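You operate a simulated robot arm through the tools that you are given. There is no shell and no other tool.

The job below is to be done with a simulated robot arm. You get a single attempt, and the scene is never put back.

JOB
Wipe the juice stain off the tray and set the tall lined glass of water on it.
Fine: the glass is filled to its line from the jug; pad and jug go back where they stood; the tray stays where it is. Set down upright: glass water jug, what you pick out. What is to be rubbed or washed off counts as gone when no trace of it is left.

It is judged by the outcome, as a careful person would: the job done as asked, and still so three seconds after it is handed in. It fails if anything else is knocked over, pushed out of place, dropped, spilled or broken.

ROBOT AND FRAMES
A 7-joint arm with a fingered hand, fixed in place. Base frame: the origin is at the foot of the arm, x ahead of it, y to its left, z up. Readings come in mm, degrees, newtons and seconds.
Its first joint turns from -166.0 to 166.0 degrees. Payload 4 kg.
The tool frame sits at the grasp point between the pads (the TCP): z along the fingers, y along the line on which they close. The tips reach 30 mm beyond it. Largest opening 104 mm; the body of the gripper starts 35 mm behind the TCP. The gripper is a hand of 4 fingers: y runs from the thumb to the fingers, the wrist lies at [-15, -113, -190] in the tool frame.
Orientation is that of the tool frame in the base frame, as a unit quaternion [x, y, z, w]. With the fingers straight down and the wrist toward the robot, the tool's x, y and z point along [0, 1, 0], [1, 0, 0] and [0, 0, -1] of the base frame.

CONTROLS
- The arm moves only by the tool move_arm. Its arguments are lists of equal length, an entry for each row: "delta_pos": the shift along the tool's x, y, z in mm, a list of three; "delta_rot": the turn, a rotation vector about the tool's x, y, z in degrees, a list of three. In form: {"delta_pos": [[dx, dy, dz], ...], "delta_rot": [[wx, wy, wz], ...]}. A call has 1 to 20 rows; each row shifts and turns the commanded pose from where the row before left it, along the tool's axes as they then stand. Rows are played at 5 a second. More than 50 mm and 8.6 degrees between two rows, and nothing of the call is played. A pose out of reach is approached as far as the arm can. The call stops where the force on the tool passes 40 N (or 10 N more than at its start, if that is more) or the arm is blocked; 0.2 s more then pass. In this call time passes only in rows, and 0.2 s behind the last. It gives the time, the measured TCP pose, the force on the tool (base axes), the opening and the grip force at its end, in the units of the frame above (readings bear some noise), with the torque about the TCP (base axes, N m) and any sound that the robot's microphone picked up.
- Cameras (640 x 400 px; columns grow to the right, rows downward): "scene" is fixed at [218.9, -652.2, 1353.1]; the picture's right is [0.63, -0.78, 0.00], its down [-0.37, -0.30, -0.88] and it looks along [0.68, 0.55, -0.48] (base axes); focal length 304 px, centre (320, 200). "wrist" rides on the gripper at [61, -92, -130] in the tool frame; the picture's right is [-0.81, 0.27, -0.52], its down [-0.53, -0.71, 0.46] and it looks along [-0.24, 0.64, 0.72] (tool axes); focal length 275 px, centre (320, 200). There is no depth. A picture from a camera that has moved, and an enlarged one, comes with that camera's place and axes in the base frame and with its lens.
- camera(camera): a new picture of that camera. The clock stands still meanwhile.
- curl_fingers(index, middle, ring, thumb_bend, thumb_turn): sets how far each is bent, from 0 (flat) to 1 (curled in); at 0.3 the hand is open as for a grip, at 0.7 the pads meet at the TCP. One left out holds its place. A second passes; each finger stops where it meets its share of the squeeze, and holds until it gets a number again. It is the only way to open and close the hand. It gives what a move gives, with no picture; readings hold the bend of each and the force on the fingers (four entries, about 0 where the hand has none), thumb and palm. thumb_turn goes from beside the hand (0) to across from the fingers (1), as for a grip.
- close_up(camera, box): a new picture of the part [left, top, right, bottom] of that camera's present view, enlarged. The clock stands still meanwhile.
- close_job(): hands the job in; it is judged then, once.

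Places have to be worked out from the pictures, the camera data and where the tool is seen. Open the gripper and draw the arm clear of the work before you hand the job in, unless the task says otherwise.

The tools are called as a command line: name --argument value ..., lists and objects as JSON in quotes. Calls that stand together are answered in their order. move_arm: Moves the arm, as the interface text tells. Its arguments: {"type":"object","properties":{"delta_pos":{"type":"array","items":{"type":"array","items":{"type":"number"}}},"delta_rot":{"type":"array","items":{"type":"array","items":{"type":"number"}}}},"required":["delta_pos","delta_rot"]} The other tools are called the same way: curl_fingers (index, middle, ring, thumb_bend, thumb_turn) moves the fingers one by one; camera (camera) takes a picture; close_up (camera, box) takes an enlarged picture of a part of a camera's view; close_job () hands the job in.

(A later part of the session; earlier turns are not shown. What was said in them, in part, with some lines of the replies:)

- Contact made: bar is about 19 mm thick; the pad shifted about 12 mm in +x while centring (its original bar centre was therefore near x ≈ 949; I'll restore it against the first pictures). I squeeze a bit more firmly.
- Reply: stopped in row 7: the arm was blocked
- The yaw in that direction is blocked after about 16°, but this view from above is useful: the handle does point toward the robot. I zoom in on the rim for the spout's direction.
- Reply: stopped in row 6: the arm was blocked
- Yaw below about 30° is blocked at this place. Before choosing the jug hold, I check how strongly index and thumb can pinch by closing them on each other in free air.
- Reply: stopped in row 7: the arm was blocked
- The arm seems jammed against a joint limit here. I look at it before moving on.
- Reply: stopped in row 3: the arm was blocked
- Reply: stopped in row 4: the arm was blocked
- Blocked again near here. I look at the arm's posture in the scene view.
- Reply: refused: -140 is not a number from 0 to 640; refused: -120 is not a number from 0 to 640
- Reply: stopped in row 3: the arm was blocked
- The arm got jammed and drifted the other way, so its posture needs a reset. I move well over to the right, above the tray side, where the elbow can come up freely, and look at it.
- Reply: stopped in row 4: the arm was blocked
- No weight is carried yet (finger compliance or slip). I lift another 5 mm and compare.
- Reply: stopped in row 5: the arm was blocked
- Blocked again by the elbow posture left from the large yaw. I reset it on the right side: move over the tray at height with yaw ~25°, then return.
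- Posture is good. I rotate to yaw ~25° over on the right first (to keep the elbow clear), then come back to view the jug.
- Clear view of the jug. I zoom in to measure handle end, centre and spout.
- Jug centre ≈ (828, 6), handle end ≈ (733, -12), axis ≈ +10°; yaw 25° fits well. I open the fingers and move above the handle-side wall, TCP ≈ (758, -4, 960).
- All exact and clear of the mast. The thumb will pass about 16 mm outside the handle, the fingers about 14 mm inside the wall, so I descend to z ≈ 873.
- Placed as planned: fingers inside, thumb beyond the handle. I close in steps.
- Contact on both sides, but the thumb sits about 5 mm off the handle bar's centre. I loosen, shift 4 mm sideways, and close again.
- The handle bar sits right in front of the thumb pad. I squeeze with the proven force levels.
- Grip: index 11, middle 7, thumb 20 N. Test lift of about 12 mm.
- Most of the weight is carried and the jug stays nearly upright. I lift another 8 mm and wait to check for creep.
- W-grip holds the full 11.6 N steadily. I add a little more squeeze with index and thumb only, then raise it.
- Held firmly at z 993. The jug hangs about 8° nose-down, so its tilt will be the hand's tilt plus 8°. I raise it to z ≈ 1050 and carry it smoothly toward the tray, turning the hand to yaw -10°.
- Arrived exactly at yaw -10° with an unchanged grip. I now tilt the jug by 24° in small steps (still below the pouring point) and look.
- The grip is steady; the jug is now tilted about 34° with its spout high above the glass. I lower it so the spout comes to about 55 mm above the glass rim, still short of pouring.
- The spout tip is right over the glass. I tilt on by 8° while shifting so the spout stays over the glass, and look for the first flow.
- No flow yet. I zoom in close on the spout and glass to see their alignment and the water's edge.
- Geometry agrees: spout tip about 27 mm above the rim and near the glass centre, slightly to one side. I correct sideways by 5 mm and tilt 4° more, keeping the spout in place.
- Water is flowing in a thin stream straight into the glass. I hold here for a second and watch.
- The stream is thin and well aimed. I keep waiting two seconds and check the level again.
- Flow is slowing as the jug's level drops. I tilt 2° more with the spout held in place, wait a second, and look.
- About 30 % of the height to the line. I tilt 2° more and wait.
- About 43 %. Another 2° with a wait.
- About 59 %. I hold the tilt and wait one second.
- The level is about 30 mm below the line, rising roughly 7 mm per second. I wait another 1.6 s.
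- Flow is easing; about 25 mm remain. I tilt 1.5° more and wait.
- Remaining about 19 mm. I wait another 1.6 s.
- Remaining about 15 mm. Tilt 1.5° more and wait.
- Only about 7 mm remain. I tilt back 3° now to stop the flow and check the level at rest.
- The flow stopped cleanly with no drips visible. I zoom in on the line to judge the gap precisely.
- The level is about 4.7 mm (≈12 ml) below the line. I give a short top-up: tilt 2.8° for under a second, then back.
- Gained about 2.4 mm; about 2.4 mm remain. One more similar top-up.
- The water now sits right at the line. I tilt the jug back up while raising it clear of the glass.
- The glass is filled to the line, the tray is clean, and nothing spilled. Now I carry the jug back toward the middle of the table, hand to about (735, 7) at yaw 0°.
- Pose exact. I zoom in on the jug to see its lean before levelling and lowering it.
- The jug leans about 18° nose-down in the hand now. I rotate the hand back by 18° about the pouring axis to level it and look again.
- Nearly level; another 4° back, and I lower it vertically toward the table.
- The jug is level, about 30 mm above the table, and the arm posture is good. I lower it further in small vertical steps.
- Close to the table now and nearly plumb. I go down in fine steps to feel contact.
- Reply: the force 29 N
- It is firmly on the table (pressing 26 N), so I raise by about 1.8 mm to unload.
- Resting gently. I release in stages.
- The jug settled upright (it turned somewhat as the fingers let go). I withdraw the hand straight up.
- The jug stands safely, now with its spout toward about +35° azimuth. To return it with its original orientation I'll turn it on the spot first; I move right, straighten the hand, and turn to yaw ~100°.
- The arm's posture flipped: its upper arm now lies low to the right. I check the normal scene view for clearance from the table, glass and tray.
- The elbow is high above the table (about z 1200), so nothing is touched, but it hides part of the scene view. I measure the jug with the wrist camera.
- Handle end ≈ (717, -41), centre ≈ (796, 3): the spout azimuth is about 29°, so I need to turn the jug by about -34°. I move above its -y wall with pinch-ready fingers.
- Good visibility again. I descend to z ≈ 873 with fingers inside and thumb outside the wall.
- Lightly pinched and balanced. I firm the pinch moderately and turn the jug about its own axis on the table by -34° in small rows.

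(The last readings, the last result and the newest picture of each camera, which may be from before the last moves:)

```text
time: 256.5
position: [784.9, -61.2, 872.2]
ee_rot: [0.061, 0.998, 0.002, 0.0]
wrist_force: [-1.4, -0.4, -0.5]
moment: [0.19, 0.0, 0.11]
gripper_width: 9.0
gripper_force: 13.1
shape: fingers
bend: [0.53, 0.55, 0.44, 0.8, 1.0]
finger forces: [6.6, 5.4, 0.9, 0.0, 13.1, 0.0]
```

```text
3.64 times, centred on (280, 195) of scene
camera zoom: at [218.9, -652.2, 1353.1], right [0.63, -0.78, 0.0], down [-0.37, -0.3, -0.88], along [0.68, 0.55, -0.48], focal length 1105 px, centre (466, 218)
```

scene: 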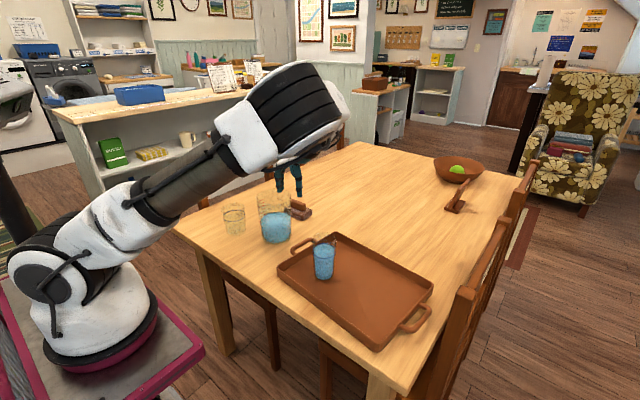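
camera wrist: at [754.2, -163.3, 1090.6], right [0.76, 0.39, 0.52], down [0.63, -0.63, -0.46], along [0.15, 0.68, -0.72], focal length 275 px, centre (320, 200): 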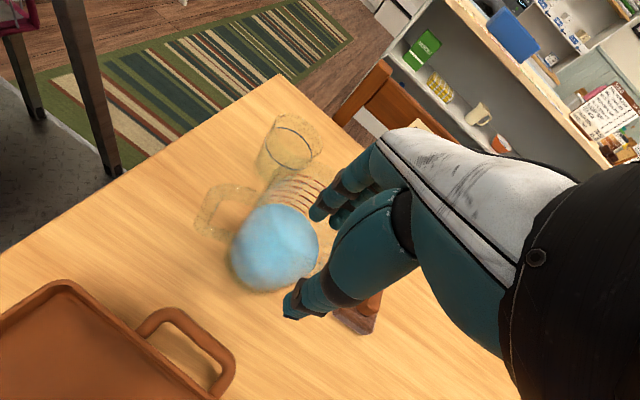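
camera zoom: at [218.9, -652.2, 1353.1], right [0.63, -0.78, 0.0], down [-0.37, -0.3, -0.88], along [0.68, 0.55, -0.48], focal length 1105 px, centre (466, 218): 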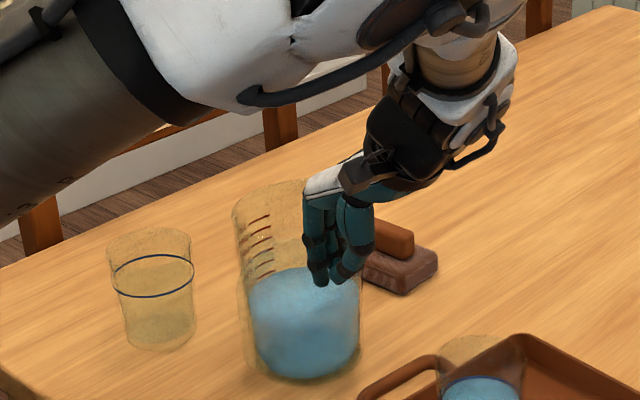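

The jug turns with the hand. I continue the remaining rotation.

move_arm --delta_pos '[[3.92, 0.18, 0], [3.92, 0.18, 0], [3.92, 0.18, 0], [3.92, 0.18, 0], [3.92, 0.18, 0], [1.96, 0.09, 0]]' --delta_rot '[[0, 0, 3.4], [0, 0, 3.4], [0, 0, 3.4], [0, 0, 3.4], [0, 0, 3.4], [0, 0, 1.7]]'

curl_fingers --index 0.55 --middle 0.55 --ring 0.42 --thumb_bend 0.8

curl_fingers --index 0.48 --middle 0.46 --ring 0.36 --thumb_bend 0.5

move_arm --delta_pos '[[0, 2, -10], [0, 0, -20], [0, 0, -20], [0, 0, -20], [0, 0, -20], [0, 0, -20], [0, 0, -10]]' --delta_rot '[[0, 0, 0], [0, 0, 0], [0, 0, 0], [0, 0, 0], [0, 0, 0], [0, 0, 0], [0, 0, 0]]'

camera --camera "wrist"

camera --camera "scene"

```text
time: 257.9
position: [765.0, -56.1, 871.4]
ee_rot: [0.223, 0.975, 0.001, 0.001]
wrist_force: [-0.4, 1.4, -0.4]
moment: [0.12, -0.05, 0.21]
gripper_width: 9.3
gripper_force: 13.1
shape: fingers
bend: [0.53, 0.55, 0.44, 0.8, 1.0]
finger forces: [6.6, 5.7, 2.1, 0.1, 13.2, 0.1]
```

```text
time: 258.9
position: [764.5, -54.9, 872.3]
ee_rot: [0.223, 0.975, 0.002, 0.001]
wrist_force: [-1.5, 0.3, 0.8]
moment: [0.07, 0.0, 0.06]
gripper_width: 10.0
gripper_force: 3.6
shape: fingers
bend: [0.52, 0.54, 0.42, 0.79, 1.0]
finger forces: [1.7, 1.4, 0.3, 0.1, 2.9, 0.0]
```

```text
time: 259.9
position: [765.0, -55.3, 873.4]
ee_rot: [0.222, 0.975, 0.002, 0.001]
wrist_force: [0.6, -0.2, -0.5]
moment: [-0.01, 0.01, 0.02]
gripper_width: 53.8
gripper_force: 0.0
shape: fingers
bend: [0.48, 0.46, 0.36, 0.5, 1.0]
finger forces: [0.0, 0.0, 0.0, 0.0, 0.0, 0.0]
```

```text
time: 261.5
position: [764.7, -54.8, 993.3]
ee_rot: [0.223, 0.975, 0.002, 0.001]
wrist_force: [0.2, 0.5, 0.1]
moment: [0.02, -0.03, 0.04]
gripper_width: 54.3
gripper_force: 0.1
shape: fingers
bend: [0.48, 0.46, 0.36, 0.5, 1.0]
finger forces: [0.1, 0.1, 0.1, 0.1, 0.0, 0.1]
```

```text
taken
camera wrist: at [669.6, -112.7, 1123.0], right [0.85, -0.11, 0.52], down [0.17, -0.87, -0.46], along [0.5, 0.48, -0.72], focal length 275 px, centre (320, 200)
```

wrist: 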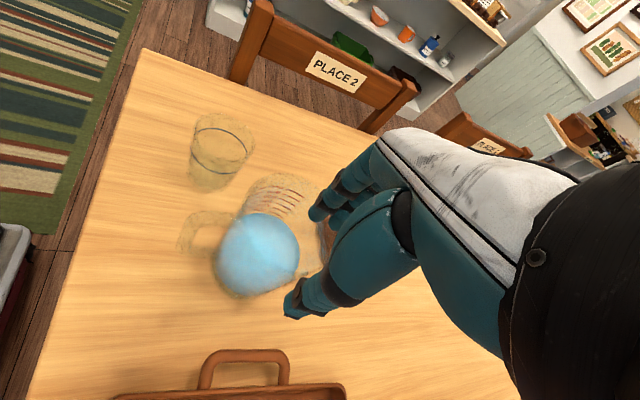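

```text
taken
```

scene: 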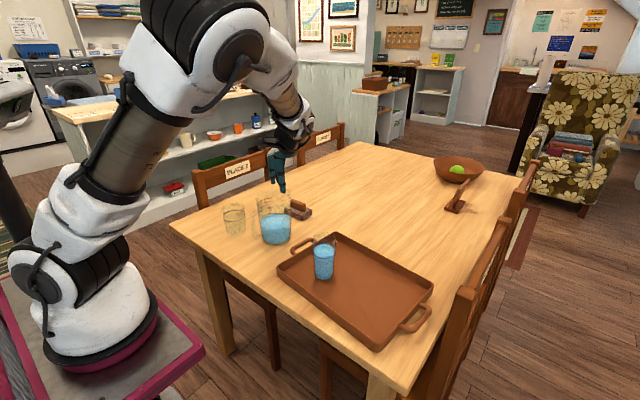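

The turn worked. I zoom in to measure the jug's new orientation.

close_up --camera "wrist" --box '[160, 160, 330, 310]'

close_up --camera "scene" --box '[230, 165, 320, 255]'

```text
2.67 times, centred on (245, 235) of wrist
camera zoom: at [669.6, -112.7, 1123.0], right [0.85, -0.11, 0.52], down [0.17, -0.87, -0.46], along [0.5, 0.48, -0.72], focal length 734 px, centre (520, 107)
```

zoom: 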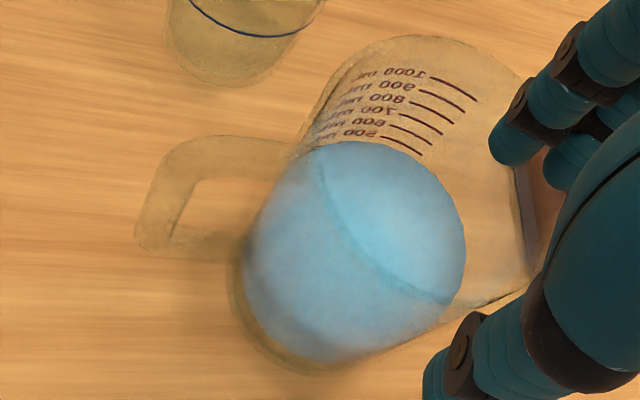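

```text
4.44 times, centred on (275, 210) of scene
camera zoom: at [218.9, -652.2, 1353.1], right [0.63, -0.78, 0.0], down [-0.37, -0.3, -0.88], along [0.68, 0.55, -0.48], focal length 1351 px, centre (520, 156)
```

zoom: 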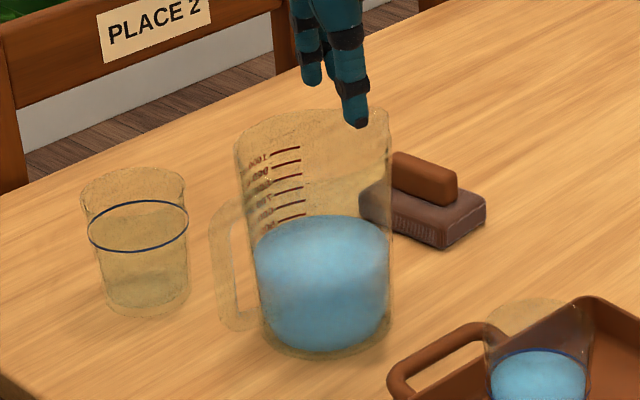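

The jug's axis is now about -2°, as originally. I turn the hand to yaw 98° and move above the -y wall again at about (803, -58, 960).

move_arm --delta_pos '[[0, 0, 0], [0, 0, 0], [0, 0, 0], [0, 0, 0], [0, 0, 0], [-18.7, -4.1, 16], [-18.7, -4.1, 17], [0, 0, 0]]' --delta_rot '[[0, 0, -7], [0, 0, -7], [0, 0, -7], [0, 0, -7], [0, 0, -6], [0, 0, 0], [0, 0, 0], [0, 0, 0]]'

camera --camera "wrist"

camera --camera "scene"

```text
time: 263.3
position: [803.5, -55.6, 957.8]
ee_rot: [-0.071, 0.997, 0.002, 0.001]
wrist_force: [0.5, 0.2, -0.3]
moment: [-0.02, 0.0, 0.01]
gripper_width: 54.0
gripper_force: 0.1
shape: fingers
bend: [0.48, 0.46, 0.36, 0.5, 1.0]
finger forces: [0.0, 0.1, 0.0, 0.1, 0.1, 0.0]
```

```text
taken
camera wrist: at [756.9, -157.6, 1088.3], right [0.76, 0.39, 0.52], down [0.63, -0.63, -0.46], along [0.15, 0.68, -0.72], focal length 275 px, centre (320, 200)
```

wrist: 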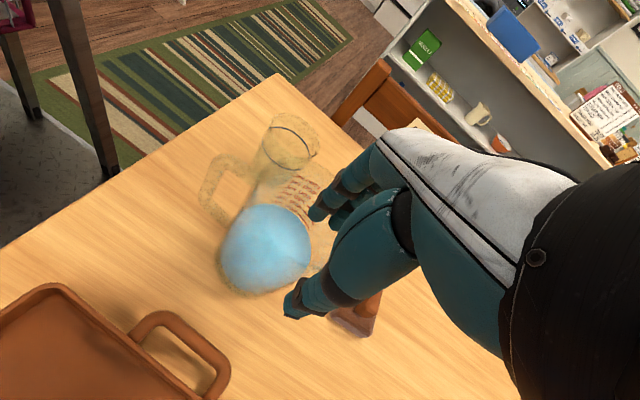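

```text
taken
```

scene: 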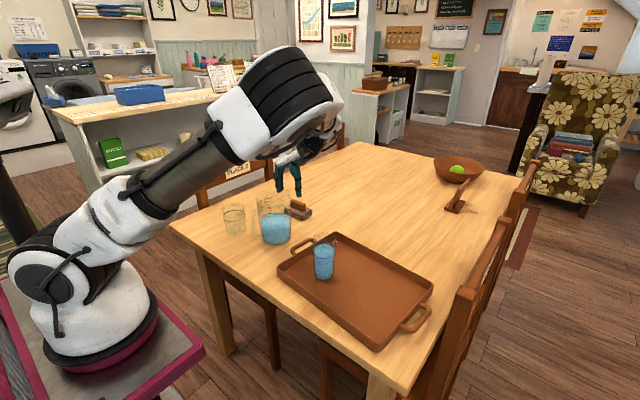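

I fine-adjust by about 4 mm and descend to z ≈ 873 for the carrying grip.

move_arm --delta_pos '[[3.9, -2.5, 0], [0, 0, 22], [0, 0, 22], [0, 0, 20], [0, 0, 14], [0, 0, 7]]' --delta_rot '[[0, 0, 0], [0, 0, 0], [0, 0, 0], [0, 0, 0], [0, 0, 0], [0, 0, 0]]'

curl_fingers --index 0.53 --middle 0.54 --ring 0.44 --thumb_bend 0.72

curl_fingers --index 0.56 --middle 0.57 --ring 0.45 --thumb_bend 0.83

close_up --camera "wrist" --box '[150, 100, 390, 330]'

```text
time: 264.7
position: [799.7, -60.3, 874.8]
ee_rot: [-0.072, 0.997, 0.001, 0.001]
wrist_force: [0.5, -0.6, 0.4]
moment: [0.01, 0.03, -0.01]
gripper_width: 54.0
gripper_force: 0.2
shape: fingers
bend: [0.48, 0.46, 0.36, 0.5, 1.0]
finger forces: [0.0, 0.0, 0.0, 0.0, 0.0, 0.1]
```

```text
time: 265.7
position: [800.0, -60.5, 874.0]
ee_rot: [-0.071, 0.997, 0.002, 0.001]
wrist_force: [-0.8, 0.6, 0.1]
moment: [-0.01, 0.03, -0.01]
gripper_width: 19.1
gripper_force: 0.3
shape: fingers
bend: [0.53, 0.53, 0.44, 0.72, 1.0]
finger forces: [0.1, 0.5, 0.0, 0.0, 0.0, 0.1]
```

```text
time: 266.7
position: [801.1, -60.0, 874.6]
ee_rot: [-0.072, 0.997, 0.001, 0.001]
wrist_force: [-1.1, -0.8, 0.6]
moment: [-0.01, 0.04, 0.07]
gripper_width: 7.1
gripper_force: 4.0
shape: fingers
bend: [0.55, 0.54, 0.45, 0.79, 1.0]
finger forces: [0.8, 2.7, 0.1, 0.0, 4.2, 0.1]
```

```text
1.74 times, centred on (270, 215) of wrist
camera zoom: at [753.7, -161.4, 1004.0], right [0.76, 0.39, 0.52], down [0.63, -0.63, -0.46], along [0.15, 0.68, -0.72], focal length 479 px, centre (407, 174)
```

zoom: 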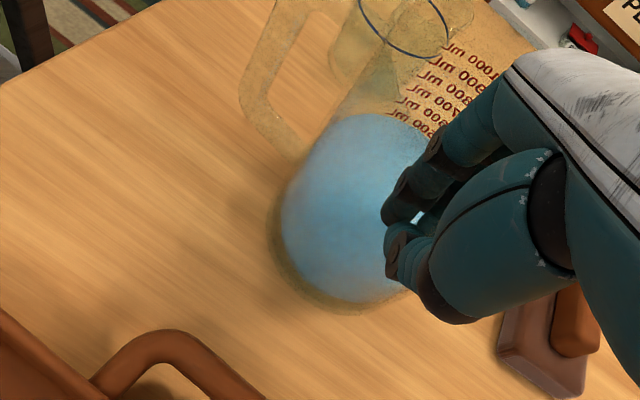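

The middle finger touches before the index, so I loosen, shift 5 mm, and re-close so that the index leads as in the earlier good carry.

curl_fingers --index 0.49 --middle 0.47 --ring 0.36 --thumb_bend 0.7

move_arm --delta_pos '[[-2.5, 0, 0.5], [-2.5, 0, 0.5]]' --delta_rot '[[0, 0, 0], [0, 0, 0]]'

curl_fingers --index 0.56 --middle 0.56 --ring 0.45 --thumb_bend 0.83

curl_fingers --index 0.68 --middle 0.63 --ring 0.48 --thumb_bend 0.95

```text
time: 267.7
position: [800.6, -59.6, 874.6]
ee_rot: [-0.072, 0.997, 0.001, 0.0]
wrist_force: [-0.8, 0.5, 0.1]
moment: [0.0, -0.02, -0.04]
gripper_width: 27.4
gripper_force: 0.1
shape: fingers
bend: [0.49, 0.47, 0.36, 0.7, 1.0]
finger forces: [0.0, 0.1, 0.0, 0.0, 0.1, 0.0]
```

```text
time: 268.3
position: [805.4, -59.4, 872.8]
ee_rot: [-0.071, 0.997, 0.002, 0.001]
wrist_force: [-0.6, 0.6, -0.5]
moment: [0.01, 0.01, 0.03]
gripper_width: 27.4
gripper_force: 0.0
shape: fingers
bend: [0.49, 0.47, 0.36, 0.7, 1.0]
finger forces: [0.1, 0.0, 0.0, 0.0, 0.0, 0.0]
```

```text
time: 269.3
position: [805.7, -58.8, 872.3]
ee_rot: [-0.071, 0.997, 0.003, 0.001]
wrist_force: [-0.8, -0.8, 0.6]
moment: [0.04, 0.02, 0.09]
gripper_width: 6.1
gripper_force: 4.3
shape: fingers
bend: [0.56, 0.53, 0.45, 0.79, 1.0]
finger forces: [0.0, 4.0, 0.0, 0.0, 4.5, 0.0]
```

```text
time: 270.3
position: [805.7, -58.2, 873.2]
ee_rot: [-0.071, 0.998, 0.002, 0.001]
wrist_force: [-2.3, 1.6, -0.3]
moment: [0.28, 0.02, 0.23]
gripper_width: 3.6
gripper_force: 18.5
shape: fingers
bend: [0.58, 0.54, 0.47, 0.8, 1.0]
finger forces: [8.8, 9.7, 1.2, 0.0, 17.6, 0.0]
```

The shift went the wrong way (middle still leads). I loosen again and shift 11 mm the other way.

curl_fingers --index 0.55 --middle 0.52 --ring 0.42 --thumb_bend 0.8

curl_fingers --index 0.48 --middle 0.46 --ring 0.36 --thumb_bend 0.68

move_arm --delta_pos '[[3.7, 0, 0], [3.7, 0, 0], [3.7, 0, 0]]' --delta_rot '[[0, 0, 0], [0, 0, 0], [0, 0, 0]]'

curl_fingers --index 0.55 --middle 0.56 --ring 0.45 --thumb_bend 0.83

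```text
time: 271.3
position: [805.2, -60.2, 872.6]
ee_rot: [-0.072, 0.997, 0.002, 0.001]
wrist_force: [0.3, -1.0, -0.1]
moment: [0.04, -0.01, 0.03]
gripper_width: 6.7
gripper_force: 1.5
shape: fingers
bend: [0.55, 0.51, 0.42, 0.79, 1.0]
finger forces: [0.0, 1.0, 0.0, 0.0, 1.8, 0.1]
```

```text
time: 272.3
position: [805.0, -58.9, 872.1]
ee_rot: [-0.072, 0.997, 0.002, 0.001]
wrist_force: [0.5, -0.1, -0.1]
moment: [0.01, 0.01, -0.02]
gripper_width: 31.1
gripper_force: 0.1
shape: fingers
bend: [0.48, 0.46, 0.36, 0.68, 1.0]
finger forces: [0.0, 0.1, 0.0, 0.1, 0.0, 0.1]
```

```text
time: 273.1
position: [795.0, -61.2, 874.2]
ee_rot: [-0.071, 0.997, 0.002, 0.001]
wrist_force: [2.1, 1.0, -0.5]
moment: [-0.03, 0.02, -0.02]
gripper_width: 30.9
gripper_force: 0.0
shape: fingers
bend: [0.48, 0.46, 0.36, 0.68, 1.0]
finger forces: [0.9, 0.1, 0.0, 0.0, 0.0, 0.1]
```

```text
time: 274.1
position: [796.1, -60.1, 872.6]
ee_rot: [-0.072, 0.997, 0.002, 0.001]
wrist_force: [1.0, 1.1, 0.4]
moment: [-0.08, -0.01, -0.05]
gripper_width: 9.6
gripper_force: 4.7
shape: fingers
bend: [0.52, 0.55, 0.45, 0.79, 1.0]
finger forces: [3.9, 1.2, 0.0, 0.0, 3.8, 0.0]
```

Now the index leads, as in the earlier carries. I squeeze to the proven level and test-lift.

curl_fingers --index 0.67 --middle 0.64 --ring 0.5 --thumb_bend 0.95

move_arm --delta_pos '[[0, 0, -1.5], [0, 0, -1.5], [0, 0, -1.5], [0, 0, -1.5], [0, 0, -2], [0, 0, -2], [0, 0, -2], [0, 0, -2], [0, 0, 0], [0, 0, 0]]' --delta_rot '[[0, 0, 0], [0, 0, 0], [0, 0, 0], [0, 0, 0], [0, 0, 0], [0, 0, 0], [0, 0, 0], [0, 0, 0], [0, 0, 0], [0, 0, 0]]'

close_up --camera "scene" --box '[230, 150, 330, 250]'

close_up --camera "wrist" --box '[150, 100, 390, 330]'

```text
time: 275.1
position: [794.7, -61.0, 871.6]
ee_rot: [-0.072, 0.997, 0.002, 0.001]
wrist_force: [0.0, 1.5, -0.6]
moment: [0.05, -0.02, 0.03]
gripper_width: 7.5
gripper_force: 17.0
shape: fingers
bend: [0.54, 0.57, 0.5, 0.8, 1.0]
finger forces: [9.9, 7.8, 0.1, 0.0, 16.3, 0.0]
```

```text
time: 277.3
position: [794.3, -60.2, 887.5]
ee_rot: [-0.071, 0.997, 0.001, 0.001]
wrist_force: [0.2, -0.2, -10.0]
moment: [-0.62, -0.1, -0.03]
gripper_width: 6.2
gripper_force: 20.2
shape: fingers
bend: [0.54, 0.58, 0.49, 0.8, 1.0]
finger forces: [13.7, 6.2, 0.6, 0.0, 20.4, 0.0]
```

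```text
4.00 times, centred on (280, 200) of scene
camera zoom: at [218.9, -652.2, 1353.1], right [0.63, -0.78, 0.0], down [-0.37, -0.3, -0.88], along [0.68, 0.55, -0.48], focal length 1216 px, centre (480, 200)
```

zoom: 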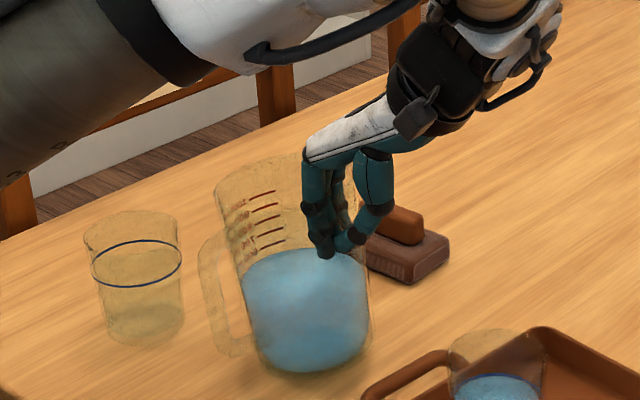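

```text
1.74 times, centred on (270, 215) of wrist
camera zoom: at [747.9, -161.3, 1016.7], right [0.76, 0.39, 0.52], down [0.63, -0.63, -0.46], along [0.15, 0.68, -0.72], focal length 479 px, centre (407, 174)
```

zoom: 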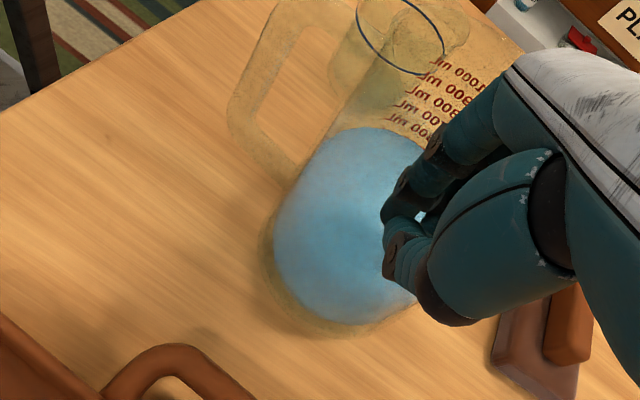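

Held firmly (10 N, 0.63 Nm). I raise it to z ≈ 1017 so it will clear the short glass.

move_arm --delta_pos '[[0, 0, -4], [0, 0, -7], [0, 0, -9], [0, 0, -9], [0, 0, -9], [0, 0, -9], [0, 0, -9], [0, 0, -9], [0, 0, -9], [0, 0, -9], [0, 0, -9], [0, 0, -9], [0, 0, -9], [0, 0, -8], [0, 0, -6], [0, 0, -4], [0, 0, -2], [0, 0, 0]]' --delta_rot '[[0, 0, 0], [0, 0, 0], [0, 0, 0], [0, 0, 0], [0, 0, 0], [0, 0, 0], [0, 0, 0], [0, 0, 0], [0, 0, 0], [0, 0, 0], [0, 0, 0], [0, 0, 0], [0, 0, 0], [0, 0, 0], [0, 0, 0], [0, 0, 0], [0, 0, 0], [0, 0, 0]]'

camera --camera "scene"

camera --camera "wrist"

```text
time: 281.1
position: [794.1, -61.3, 1017.3]
ee_rot: [-0.072, 0.997, 0.002, 0.001]
wrist_force: [-0.6, 0.1, -10.5]
moment: [-0.62, -0.1, 0.04]
gripper_width: 6.0
gripper_force: 20.7
shape: fingers
bend: [0.54, 0.58, 0.49, 0.8, 1.0]
finger forces: [13.8, 6.1, 0.7, 0.0, 20.4, 0.0]
```

```text
taken
```

scene: 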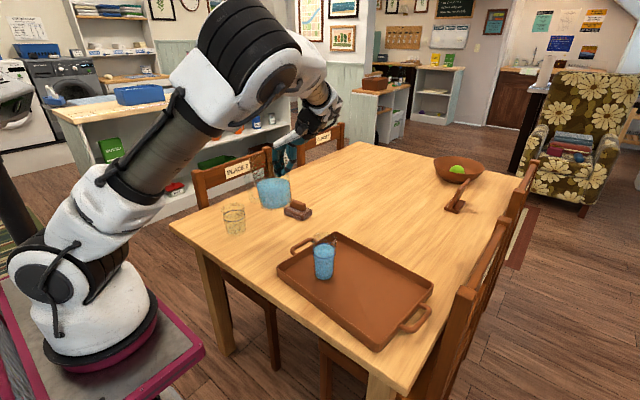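

```text
taken
camera wrist: at [747.2, -162.1, 1146.8], right [0.76, 0.39, 0.52], down [0.63, -0.63, -0.46], along [0.15, 0.68, -0.72], focal length 275 px, centre (320, 200)
```

wrist: 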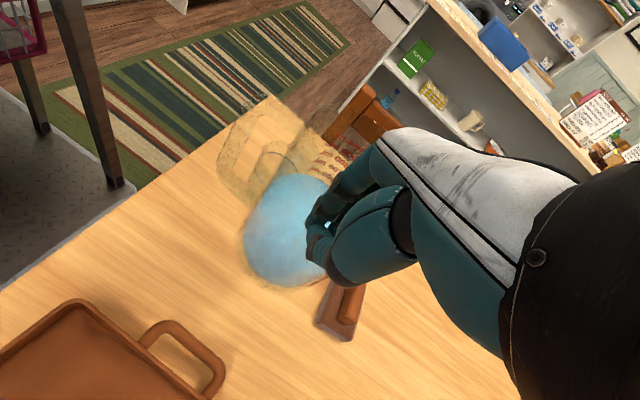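

Stable. I carry it halfway to the left first, checking accuracy on the way.

move_arm --delta_pos '[[0.4, 5, 0], [0.8, 10, 0], [1.2, 14, 0], [1.4, 17, 0], [1.4, 17, 0], [1.4, 17, 0], [1.4, 17, 0], [1.4, 17, 0], [1.4, 17, 0], [1.2, 14, 0], [0.8, 10, 0], [0, 0, 0]]' --delta_rot '[[0, 0, 0.2], [0, 0, 0.2], [0, 0, 0.2], [0, 0, 0.2], [0, 0, 0.2], [0, 0, 0.2], [0, 0, 0.1], [0, 0, 0.1], [0, 0, 0.1], [0, 0, 0.1], [0, 0, 0.1], [0, 0, 0]]'

camera --camera "scene"

close_up --camera "scene" --box '[0, 0, 100, 390]'

```text
time: 283.7
position: [762.0, 89.6, 1017.6]
ee_rot: [-0.058, 0.998, 0.001, 0.0]
wrist_force: [-1.2, -1.0, -9.6]
moment: [-0.62, -0.1, 0.02]
gripper_width: 6.0
gripper_force: 20.3
shape: fingers
bend: [0.54, 0.58, 0.49, 0.81, 1.0]
finger forces: [14.0, 5.9, 0.7, 0.0, 20.3, 0.0]
```

```text
taken
```

scene: 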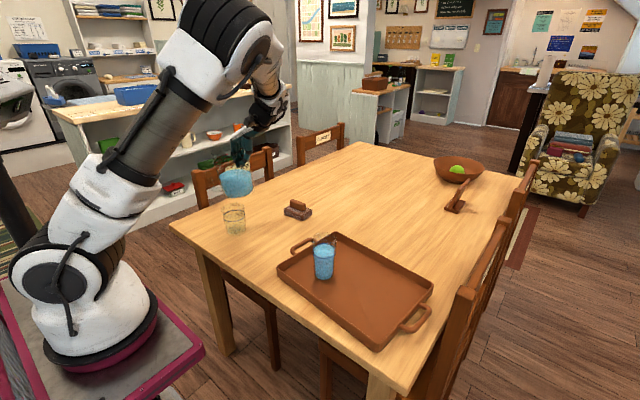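

```text
1.03 times, centred on (50, 195) of scene (not enlarged: the box is as wide or as high as the picture)
camera zoom: at [218.9, -652.2, 1353.1], right [0.63, -0.78, 0.0], down [-0.37, -0.3, -0.88], along [0.68, 0.55, -0.48], focal length 312 px, centre (597, 205)
```

zoom: 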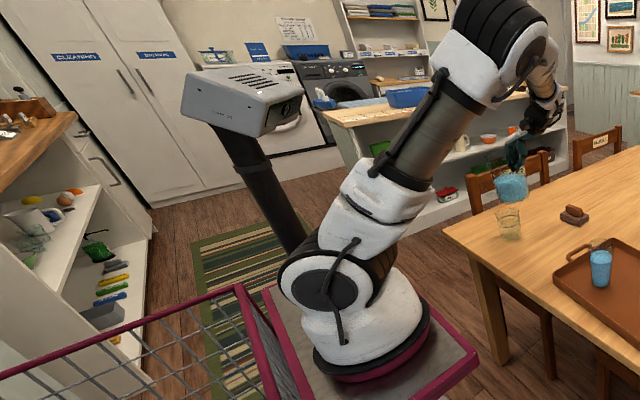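

Exact, and the arm is far from the mast. I carry it the rest of the way, to about (733, 245).

move_arm --delta_pos '[[0.5, 8, 0], [0.9, 13, 0], [1.2, 17, 0], [1.2, 17, 0], [1.2, 17, 0], [1.2, 17, 0], [1.2, 17, 0], [1.2, 17, 0], [0.9, 14, 0], [0.7, 10, 0], [0.4, 6, 0], [0.3, 4, 0], [0, 0, 0]]' --delta_rot '[[0, 0, 0.2], [0, 0, 0.2], [0, 0, 0.2], [0, 0, 0.2], [0, 0, 0.2], [0, 0, 0.2], [0, 0, 0.2], [0, 0, 0.1], [0, 0, 0.1], [0, 0, 0], [0, 0, 0], [0, 0, 0], [0, 0, 0]]'

camera --camera "scene"

close_up --camera "scene" --box '[165, 110, 265, 240]'

```text
time: 286.5
position: [735.3, 247.4, 1018.3]
ee_rot: [-0.042, 0.999, 0.001, 0.001]
wrist_force: [0.5, 1.1, -9.2]
moment: [-0.59, -0.07, -0.03]
gripper_width: 5.6
gripper_force: 20.1
shape: fingers
bend: [0.54, 0.59, 0.49, 0.81, 1.0]
finger forces: [14.0, 5.8, 0.8, 0.0, 20.1, 0.1]
```

```text
taken
```

scene: 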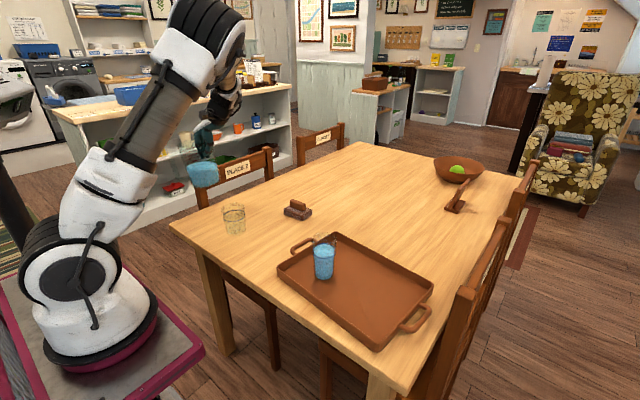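

```text
3.08 times, centred on (215, 175) of scene
camera zoom: at [218.9, -652.2, 1353.1], right [0.63, -0.78, 0.0], down [-0.37, -0.3, -0.88], along [0.68, 0.55, -0.48], focal length 935 px, centre (643, 277)
```

zoom: 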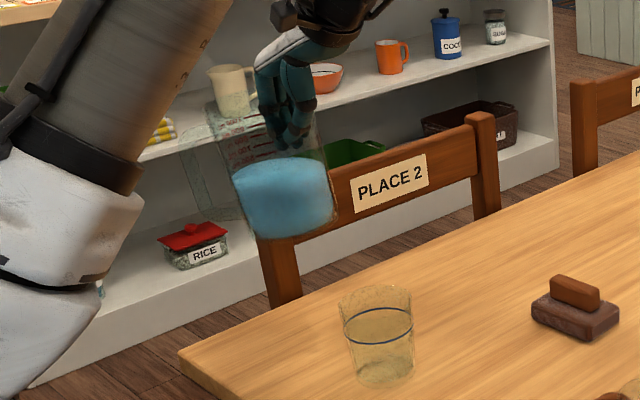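

Pose exact over the original spot. I zoom in to gauge the lean before setting it down.

close_up --camera "scene" --box '[180, 130, 240, 195]'

close_up --camera "wrist" --box '[150, 80, 390, 330]'

```text
6.15 times, centred on (210, 162) of scene
camera zoom: at [218.9, -652.2, 1353.1], right [0.63, -0.78, 0.0], down [-0.37, -0.3, -0.88], along [0.68, 0.55, -0.48], focal length 1870 px, centre (997, 431)
```

zoom: 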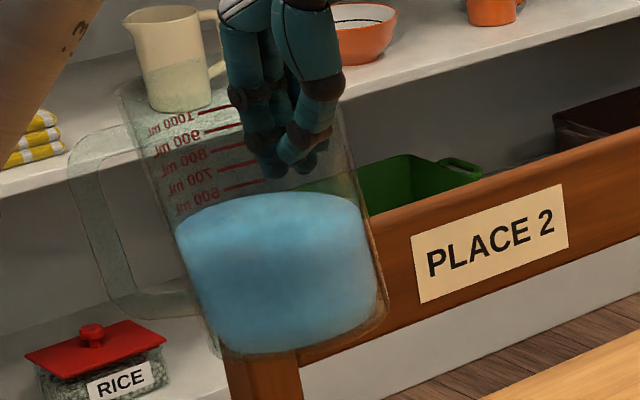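

```text
1.60 times, centred on (270, 205) of wrist
camera zoom: at [682.3, 148.9, 1147.6], right [0.78, 0.34, 0.52], down [0.59, -0.66, -0.46], along [0.19, 0.67, -0.72], focal length 440 px, centre (400, 192)
```

zoom: 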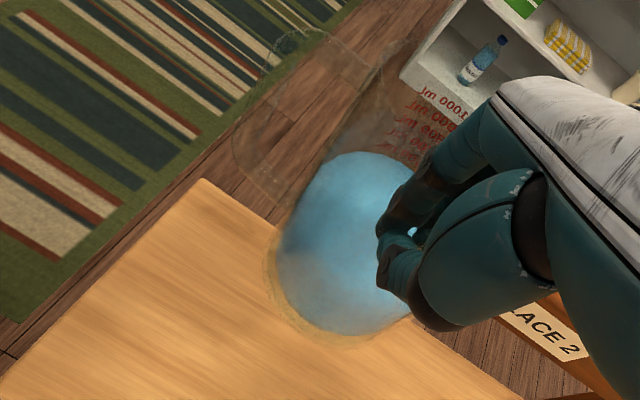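

Lean is about 6°. I level it and lower vertically toward the table, then compare with the first pictures.

move_arm --delta_pos '[[0, 0, 0], [0, 0, 0], [0, 0, 0], [0, -0.4, 4], [0, -0.8, 8], [0, -1.15, 11], [0, -1.15, 11], [0, -1.15, 11], [0, -1.15, 11], [0, -1.15, 11], [0, -1.15, 11], [0, -1.15, 11], [0, -1.15, 11], [0, -0.9, 9], [0, -0.6, 6], [0, -0.4, 4], [0, 0, 0]]' --delta_rot '[[-1.5, 0, 0], [-3, 0, 0], [-1.5, 0, 0], [0, 0, 0], [0, 0, 0], [0, 0, 0], [0, 0, 0], [0, 0, 0], [0, 0, 0], [0, 0, 0], [0, 0, 0], [0, 0, 0], [0, 0, 0], [0, 0, 0], [0, 0, 0], [0, 0, 0], [0, 0, 0]]'

close_up --camera "scene" --box '[184, 165, 248, 230]'

close_up --camera "scene" --box '[165, 130, 265, 240]'

```text
time: 290.1
position: [736.3, 247.4, 898.6]
ee_rot: [-0.043, 0.998, 0.054, -0.002]
wrist_force: [0.3, 0.3, -9.8]
moment: [-0.69, -0.01, -0.05]
gripper_width: 5.8
gripper_force: 20.2
shape: fingers
bend: [0.54, 0.59, 0.49, 0.81, 1.0]
finger forces: [14.2, 5.4, 0.8, 0.1, 21.0, 0.0]
```

```text
6.15 times, centred on (216, 198) of scene
camera zoom: at [218.9, -652.2, 1353.1], right [0.63, -0.78, 0.0], down [-0.37, -0.3, -0.88], along [0.68, 0.55, -0.48], focal length 1870 px, centre (960, 215)
```

zoom: 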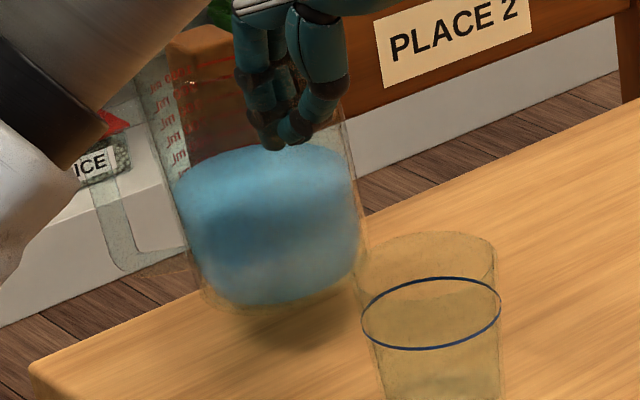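

```text
3.64 times, centred on (215, 185) of scene
camera zoom: at [218.9, -652.2, 1353.1], right [0.63, -0.78, 0.0], down [-0.37, -0.3, -0.88], along [0.68, 0.55, -0.48], focal length 1105 px, centre (702, 254)
```

zoom: 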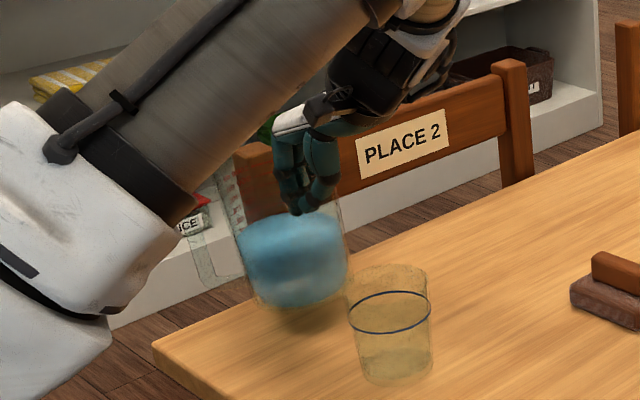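

Nearly there: the jug hovers about 24 mm above its old spot. I lower another 20 mm and compare in detail.

move_arm --delta_pos '[[0, -0.5, 5], [0, -0.5, 5], [0, -0.5, 5], [0, -0.3, 3], [0, -0.2, 2], [0, 0, 0]]' --delta_rot '[[0, 0, 0], [0, 0, 0], [0, 0, 0], [0, 0, 0], [0, 0, 0], [0, 0, 0]]'

close_up --camera "scene" --box '[184, 165, 248, 230]'

```text
time: 291.5
position: [736.8, 246.8, 878.1]
ee_rot: [-0.043, 0.998, 0.054, -0.002]
wrist_force: [-0.1, -0.4, -10.0]
moment: [-0.64, -0.06, 0.04]
gripper_width: 5.7
gripper_force: 20.5
shape: fingers
bend: [0.54, 0.59, 0.49, 0.81, 1.0]
finger forces: [14.2, 5.4, 0.8, 0.1, 20.8, 0.0]
```

```text
6.15 times, centred on (216, 198) of scene
camera zoom: at [218.9, -652.2, 1353.1], right [0.63, -0.78, 0.0], down [-0.37, -0.3, -0.88], along [0.68, 0.55, -0.48], focal length 1870 px, centre (960, 215)
```

zoom: 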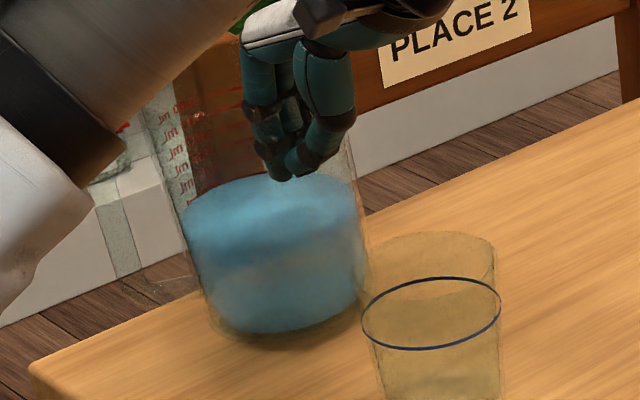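

It matches the original picture to within a few millimetres, handle included. I lower the last few millimetres to contact.

move_arm --delta_pos '[[0, -0.2, 1.5], [0, -0.2, 1.5]]' --delta_rot '[[0, 0, 0], [0, 0, 0]]'

move_arm --delta_pos '[[0, -0.1, 1], [0, -0.1, 1]]' --delta_rot '[[0, 0, 0], [0, 0, 0]]'

```text
time: 292.1
position: [736.1, 248.4, 876.2]
ee_rot: [-0.043, 0.998, 0.053, -0.002]
wrist_force: [1.5, -0.8, -7.3]
moment: [-0.5, 0.01, 0.04]
gripper_width: 5.5
gripper_force: 20.7
shape: fingers
bend: [0.54, 0.59, 0.49, 0.81, 1.0]
finger forces: [13.7, 5.9, 0.6, 0.0, 20.7, 0.1]
```

```text
time: 292.7
position: [735.8, 248.1, 874.3]
ee_rot: [-0.043, 0.998, 0.054, -0.001]
wrist_force: [0.1, -2.5, -3.0]
moment: [-0.29, 0.08, 0.02]
gripper_width: 5.6
gripper_force: 21.2
shape: fingers
bend: [0.54, 0.59, 0.49, 0.81, 1.0]
finger forces: [13.1, 6.7, 0.4, 0.1, 21.1, 0.0]
```

move_arm --delta_pos '[[0, -0.1, 1], [0, -0.1, 0.7]]' --delta_rot '[[0, 0, 0], [0, 0, 0]]'

curl_fingers --index 0.6 --middle 0.6 --ring 0.46 --thumb_bend 0.87

close_up --camera "scene" --box '[184, 165, 248, 230]'

```text
time: 293.3
position: [737.0, 247.9, 872.4]
ee_rot: [-0.043, 0.998, 0.054, -0.002]
wrist_force: [2.2, -3.9, 2.7]
moment: [-0.07, 0.23, 0.01]
gripper_width: 5.5
gripper_force: 20.9
shape: fingers
bend: [0.54, 0.59, 0.49, 0.81, 1.0]
finger forces: [13.3, 7.0, 0.3, 0.0, 21.5, 0.0]
```

```text
time: 294.3
position: [736.3, 248.0, 871.7]
ee_rot: [-0.042, 0.998, 0.054, -0.001]
wrist_force: [2.2, -1.7, 3.2]
moment: [-0.15, 0.18, -0.05]
gripper_width: 6.5
gripper_force: 12.3
shape: fingers
bend: [0.55, 0.57, 0.46, 0.81, 1.0]
finger forces: [9.4, 3.4, 0.0, 0.1, 12.8, 0.0]
```

```text
6.15 times, centred on (216, 198) of scene
camera zoom: at [218.9, -652.2, 1353.1], right [0.63, -0.78, 0.0], down [-0.37, -0.3, -0.88], along [0.68, 0.55, -0.48], focal length 1870 px, centre (960, 215)
```

zoom: 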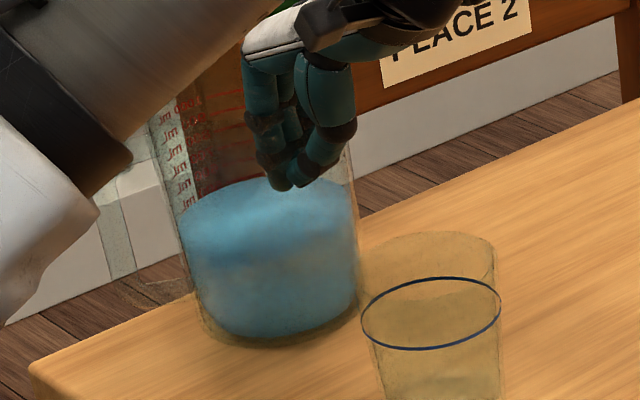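

Standing at its old place (within several millimetres). I release step by step.

curl_fingers --index 0.55 --middle 0.55 --ring 0.42 --thumb_bend 0.8

curl_fingers --index 0.47 --middle 0.46 --ring 0.36 --thumb_bend 0.55

close_up --camera "scene" --box '[184, 165, 248, 230]'

camera --camera "wrist"

```text
time: 295.3
position: [736.0, 248.0, 871.2]
ee_rot: [-0.042, 0.998, 0.054, -0.002]
wrist_force: [4.4, -3.0, 6.5]
moment: [-0.09, 0.2, -0.11]
gripper_width: 7.8
gripper_force: 6.2
shape: fingers
bend: [0.54, 0.55, 0.42, 0.8, 1.0]
finger forces: [5.7, 0.2, 0.0, 0.0, 6.3, 0.1]
```

```text
time: 296.3
position: [735.2, 248.8, 870.6]
ee_rot: [-0.043, 0.998, 0.054, -0.002]
wrist_force: [0.2, -0.2, 0.7]
moment: [-0.01, -0.01, -0.05]
gripper_width: 48.7
gripper_force: 0.0
shape: fingers
bend: [0.47, 0.46, 0.36, 0.55, 1.0]
finger forces: [0.1, 0.0, 0.0, 0.0, 0.0, 0.1]
```

```text
6.15 times, centred on (216, 198) of scene
camera zoom: at [218.9, -652.2, 1353.1], right [0.63, -0.78, 0.0], down [-0.37, -0.3, -0.88], along [0.68, 0.55, -0.48], focal length 1870 px, centre (960, 215)
```

zoom: 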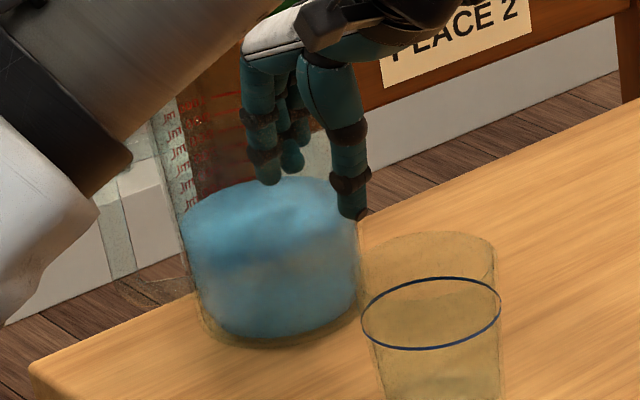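

```text
taken
camera wrist: at [684.8, 136.5, 990.7], right [0.79, 0.29, 0.55], down [0.59, -0.61, -0.53], along [0.18, 0.74, -0.65], focal length 275 px, centre (320, 200)
```

wrist: 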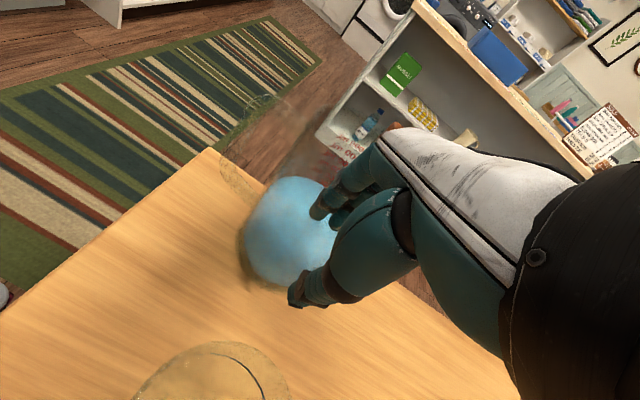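

Released, upright. I withdraw straight up, level the hand, and view the jug.

move_arm --delta_pos '[[0, 1.0, -10], [0, 2.1, -19.9], [0, 2.1, -19.9], [0, 2.1, -19.9], [0, 2.1, -19.9], [0, 2.1, -19.9], [0, 2.1, -19.9], [0, 0, 0]]' --delta_rot '[[0, 0, 0], [0, 0, 0], [0, 0, 0], [0, 0, 0], [0, 0, 0], [0, 0, 0], [0, 0, 0], [6, 0, 0]]'

close_up --camera "scene" --box '[184, 165, 248, 230]'

camera --camera "scene"

```text
time: 298.1
position: [736.6, 248.2, 1000.7]
ee_rot: [-0.043, 0.999, 0.002, 0.001]
wrist_force: [0.8, -1.0, 0.0]
moment: [0.02, 0.05, -0.01]
gripper_width: 48.9
gripper_force: 0.0
shape: fingers
bend: [0.47, 0.46, 0.36, 0.55, 1.0]
finger forces: [0.0, 0.1, 0.0, 0.0, 0.0, 0.0]
```

```text
6.15 times, centred on (216, 198) of scene
camera zoom: at [218.9, -652.2, 1353.1], right [0.63, -0.78, 0.0], down [-0.37, -0.3, -0.88], along [0.68, 0.55, -0.48], focal length 1870 px, centre (960, 215)
```

zoom: 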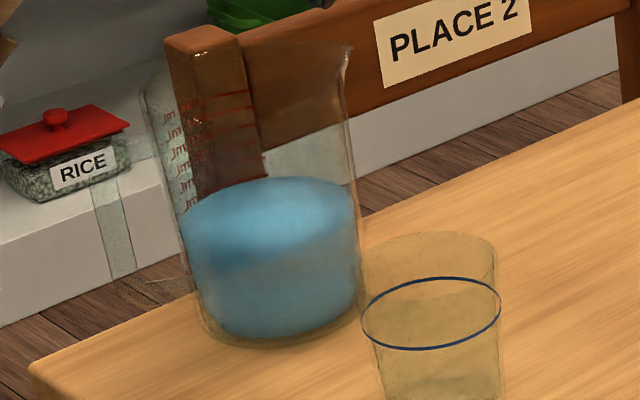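

```text
taken
```

scene: 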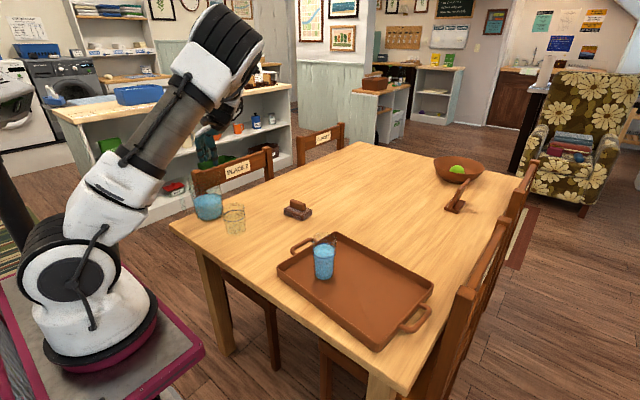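

The jug is back within about 9 mm of its first place, same orientation; the short glass is untouched. I raise the hand, open it, and retreat from the table area.

move_arm --delta_pos '[[0, 0, -40], [0, 0, -40], [0, 0, -40], [0, -40, 0], [0, -40, 0], [0, -40, 0], [0, -40, 0], [0, -40, 0]]' --delta_rot '[[0, 0, 0], [0, 0, 0], [0, 0, 0], [0, 0, 0], [0, 0, 0], [0, 0, 0], [0, 0, 0], [0, 0, 0]]'

curl_fingers --index 0.3 --middle 0.3 --ring 0.3 --thumb_bend 0.3 --thumb_turn 1.0

camera --camera "scene"

close_up --camera "scene" --box '[260, 220, 452, 340]'

close_up --camera "scene" --box '[308, 236, 338, 264]'

close_up --camera "scene" --box '[180, 160, 340, 260]'

```text
time: 299.9
position: [753.5, 49.2, 1118.8]
ee_rot: [-0.043, 0.999, 0.002, 0.0]
wrist_force: [0.0, 0.7, -0.7]
moment: [-0.01, 0.01, 0.03]
gripper_width: 49.0
gripper_force: 0.0
shape: fingers
bend: [0.47, 0.46, 0.36, 0.55, 1.0]
finger forces: [0.0, 0.0, 0.1, 0.1, 0.1, 0.0]
```

```text
time: 300.9
position: [753.0, 49.3, 1118.1]
ee_rot: [-0.042, 0.999, 0.002, 0.001]
wrist_force: [-0.4, 0.3, 0.3]
moment: [-0.01, 0.01, -0.01]
gripper_width: 102.3
gripper_force: 0.1
shape: fingers
bend: [0.3, 0.3, 0.3, 0.3, 0.98]
finger forces: [0.0, 0.0, 0.0, 0.0, 0.0, 0.1]
```

```text
taken
```

scene: 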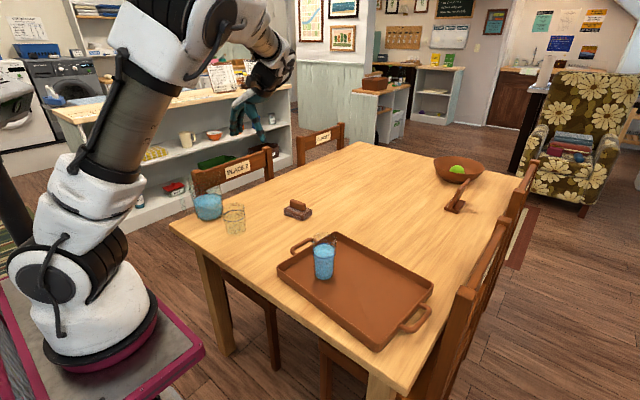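

```text
3.33 times, centred on (356, 280) of scene
camera zoom: at [218.9, -652.2, 1353.1], right [0.63, -0.78, 0.0], down [-0.37, -0.3, -0.88], along [0.68, 0.55, -0.48], focal length 1013 px, centre (200, -67)
```

zoom: 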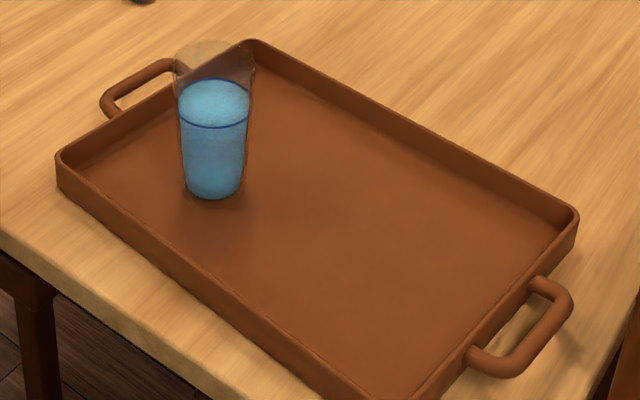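

```text
14.29 times, centred on (323, 250) of scene
camera zoom: at [218.9, -652.2, 1353.1], right [0.63, -0.78, 0.0], down [-0.37, -0.3, -0.88], along [0.68, 0.55, -0.48], focal length 4342 px, centre (277, -514)
```

zoom: 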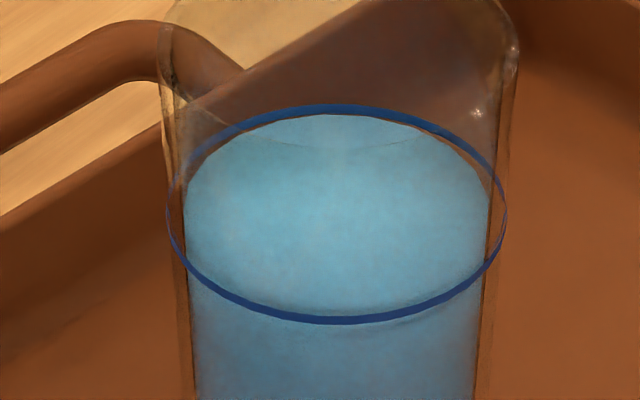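

```text
4.00 times, centred on (260, 210) of scene
camera zoom: at [218.9, -652.2, 1353.1], right [0.63, -0.78, 0.0], down [-0.37, -0.3, -0.88], along [0.68, 0.55, -0.48], focal length 1216 px, centre (560, 160)
```

zoom: 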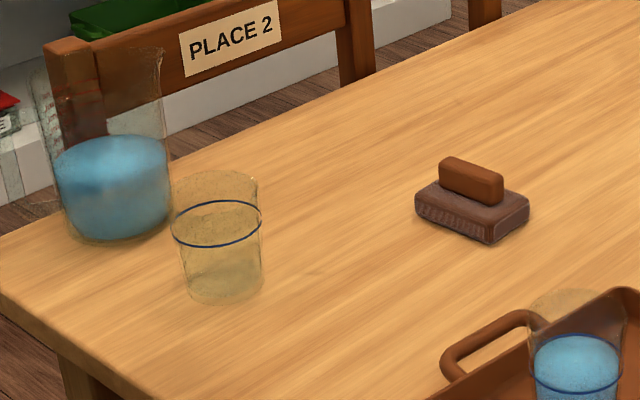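

Everything is in order: glass on the tray filled exactly to its line, tray clean and unmoved, pad, jug and short glass in place. I draw the arm further back and check the mast and surroundings once more.

move_arm --delta_pos '[[32, -23.3, -12], [32, -23.3, -12], [32, -23.3, -12], [32, -23.3, -12]]' --delta_rot '[[0, 0, 0], [0, 0, 0], [0, 0, 0], [0, 0, 0]]'

camera --camera "scene"

close_up --camera "scene" --box '[0, 0, 100, 390]'

camera --camera "wrist"

```text
time: 301.9
position: [632.8, -53.9, 1169.6]
ee_rot: [-0.043, 0.999, 0.002, 0.001]
wrist_force: [-0.2, 1.0, 0.1]
moment: [-0.01, 0.0, 0.01]
gripper_width: 102.7
gripper_force: 0.0
shape: fingers
bend: [0.3, 0.3, 0.3, 0.3, 0.98]
finger forces: [0.1, 0.0, 0.1, 0.1, 0.1, 0.0]
```

```text
taken
```

scene: 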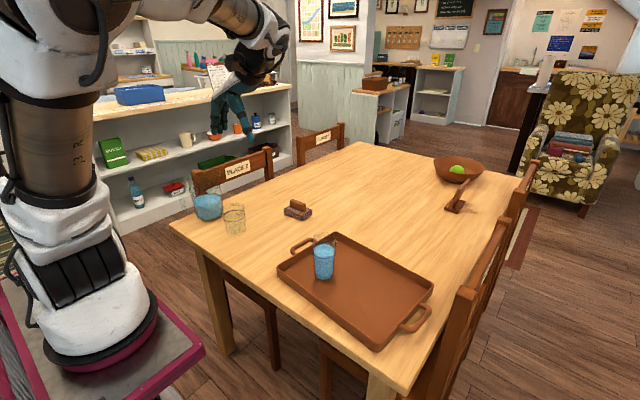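

```text
1.03 times, centred on (50, 195) of scene (not enlarged: the box is as wide or as high as the picture)
camera zoom: at [218.9, -652.2, 1353.1], right [0.63, -0.78, 0.0], down [-0.37, -0.3, -0.88], along [0.68, 0.55, -0.48], focal length 312 px, centre (597, 205)
```

zoom: 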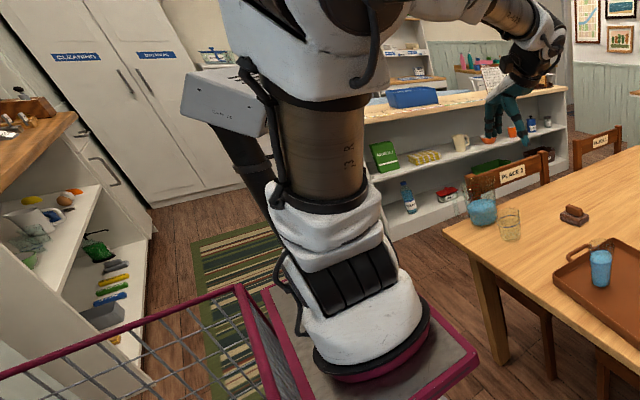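

```text
taken
camera wrist: at [579.7, -152.2, 1299.3], right [0.78, 0.34, 0.52], down [0.59, -0.66, -0.46], along [0.19, 0.67, -0.72], focal length 275 px, centre (320, 200)
```

wrist: 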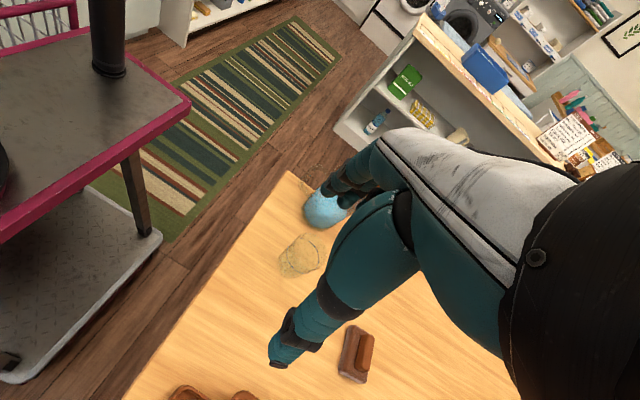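

Mast and surroundings are unchanged, the hand is open and the arm is clear of the work. The stain is gone, the tall glass stands filled to its line on the unmoved tray, and pad and jug are back, so I hand the job in.

close_job

```text
The job is handed in.
```

The job is done and handed in. The juice stain is off the tray, and the tall lined glass stands upright on it, filled to its line.

- **Stain:** rubbed off with the pad; no trace shows in the last close-ups of the tray floor.
- **Glass:** moved empty onto the tray, then filled there. The water looks within a fraction of a millimetre of the line, judged from the camera.
- **Pad:** back in place, matching its first picture.
- **Jug:** back upright with its handle pointing about the same way. It stands roughly 9 mm from where it first stood.
- **Tray and short glass:** not moved as far as I can see, and I saw no water spilled.

- **Fingers in the jug:** I could not hold the jug securely by its handle. I held it by the wall, with the fingers just inside above the water, and set it down twice mid-table on the way to pour and twice more on the way back.
- **Contact with the mast:** while reaching to the left, the arm leaned several times against the sensor mast on its trolley. In the final view the mast looks to be in its usual place.
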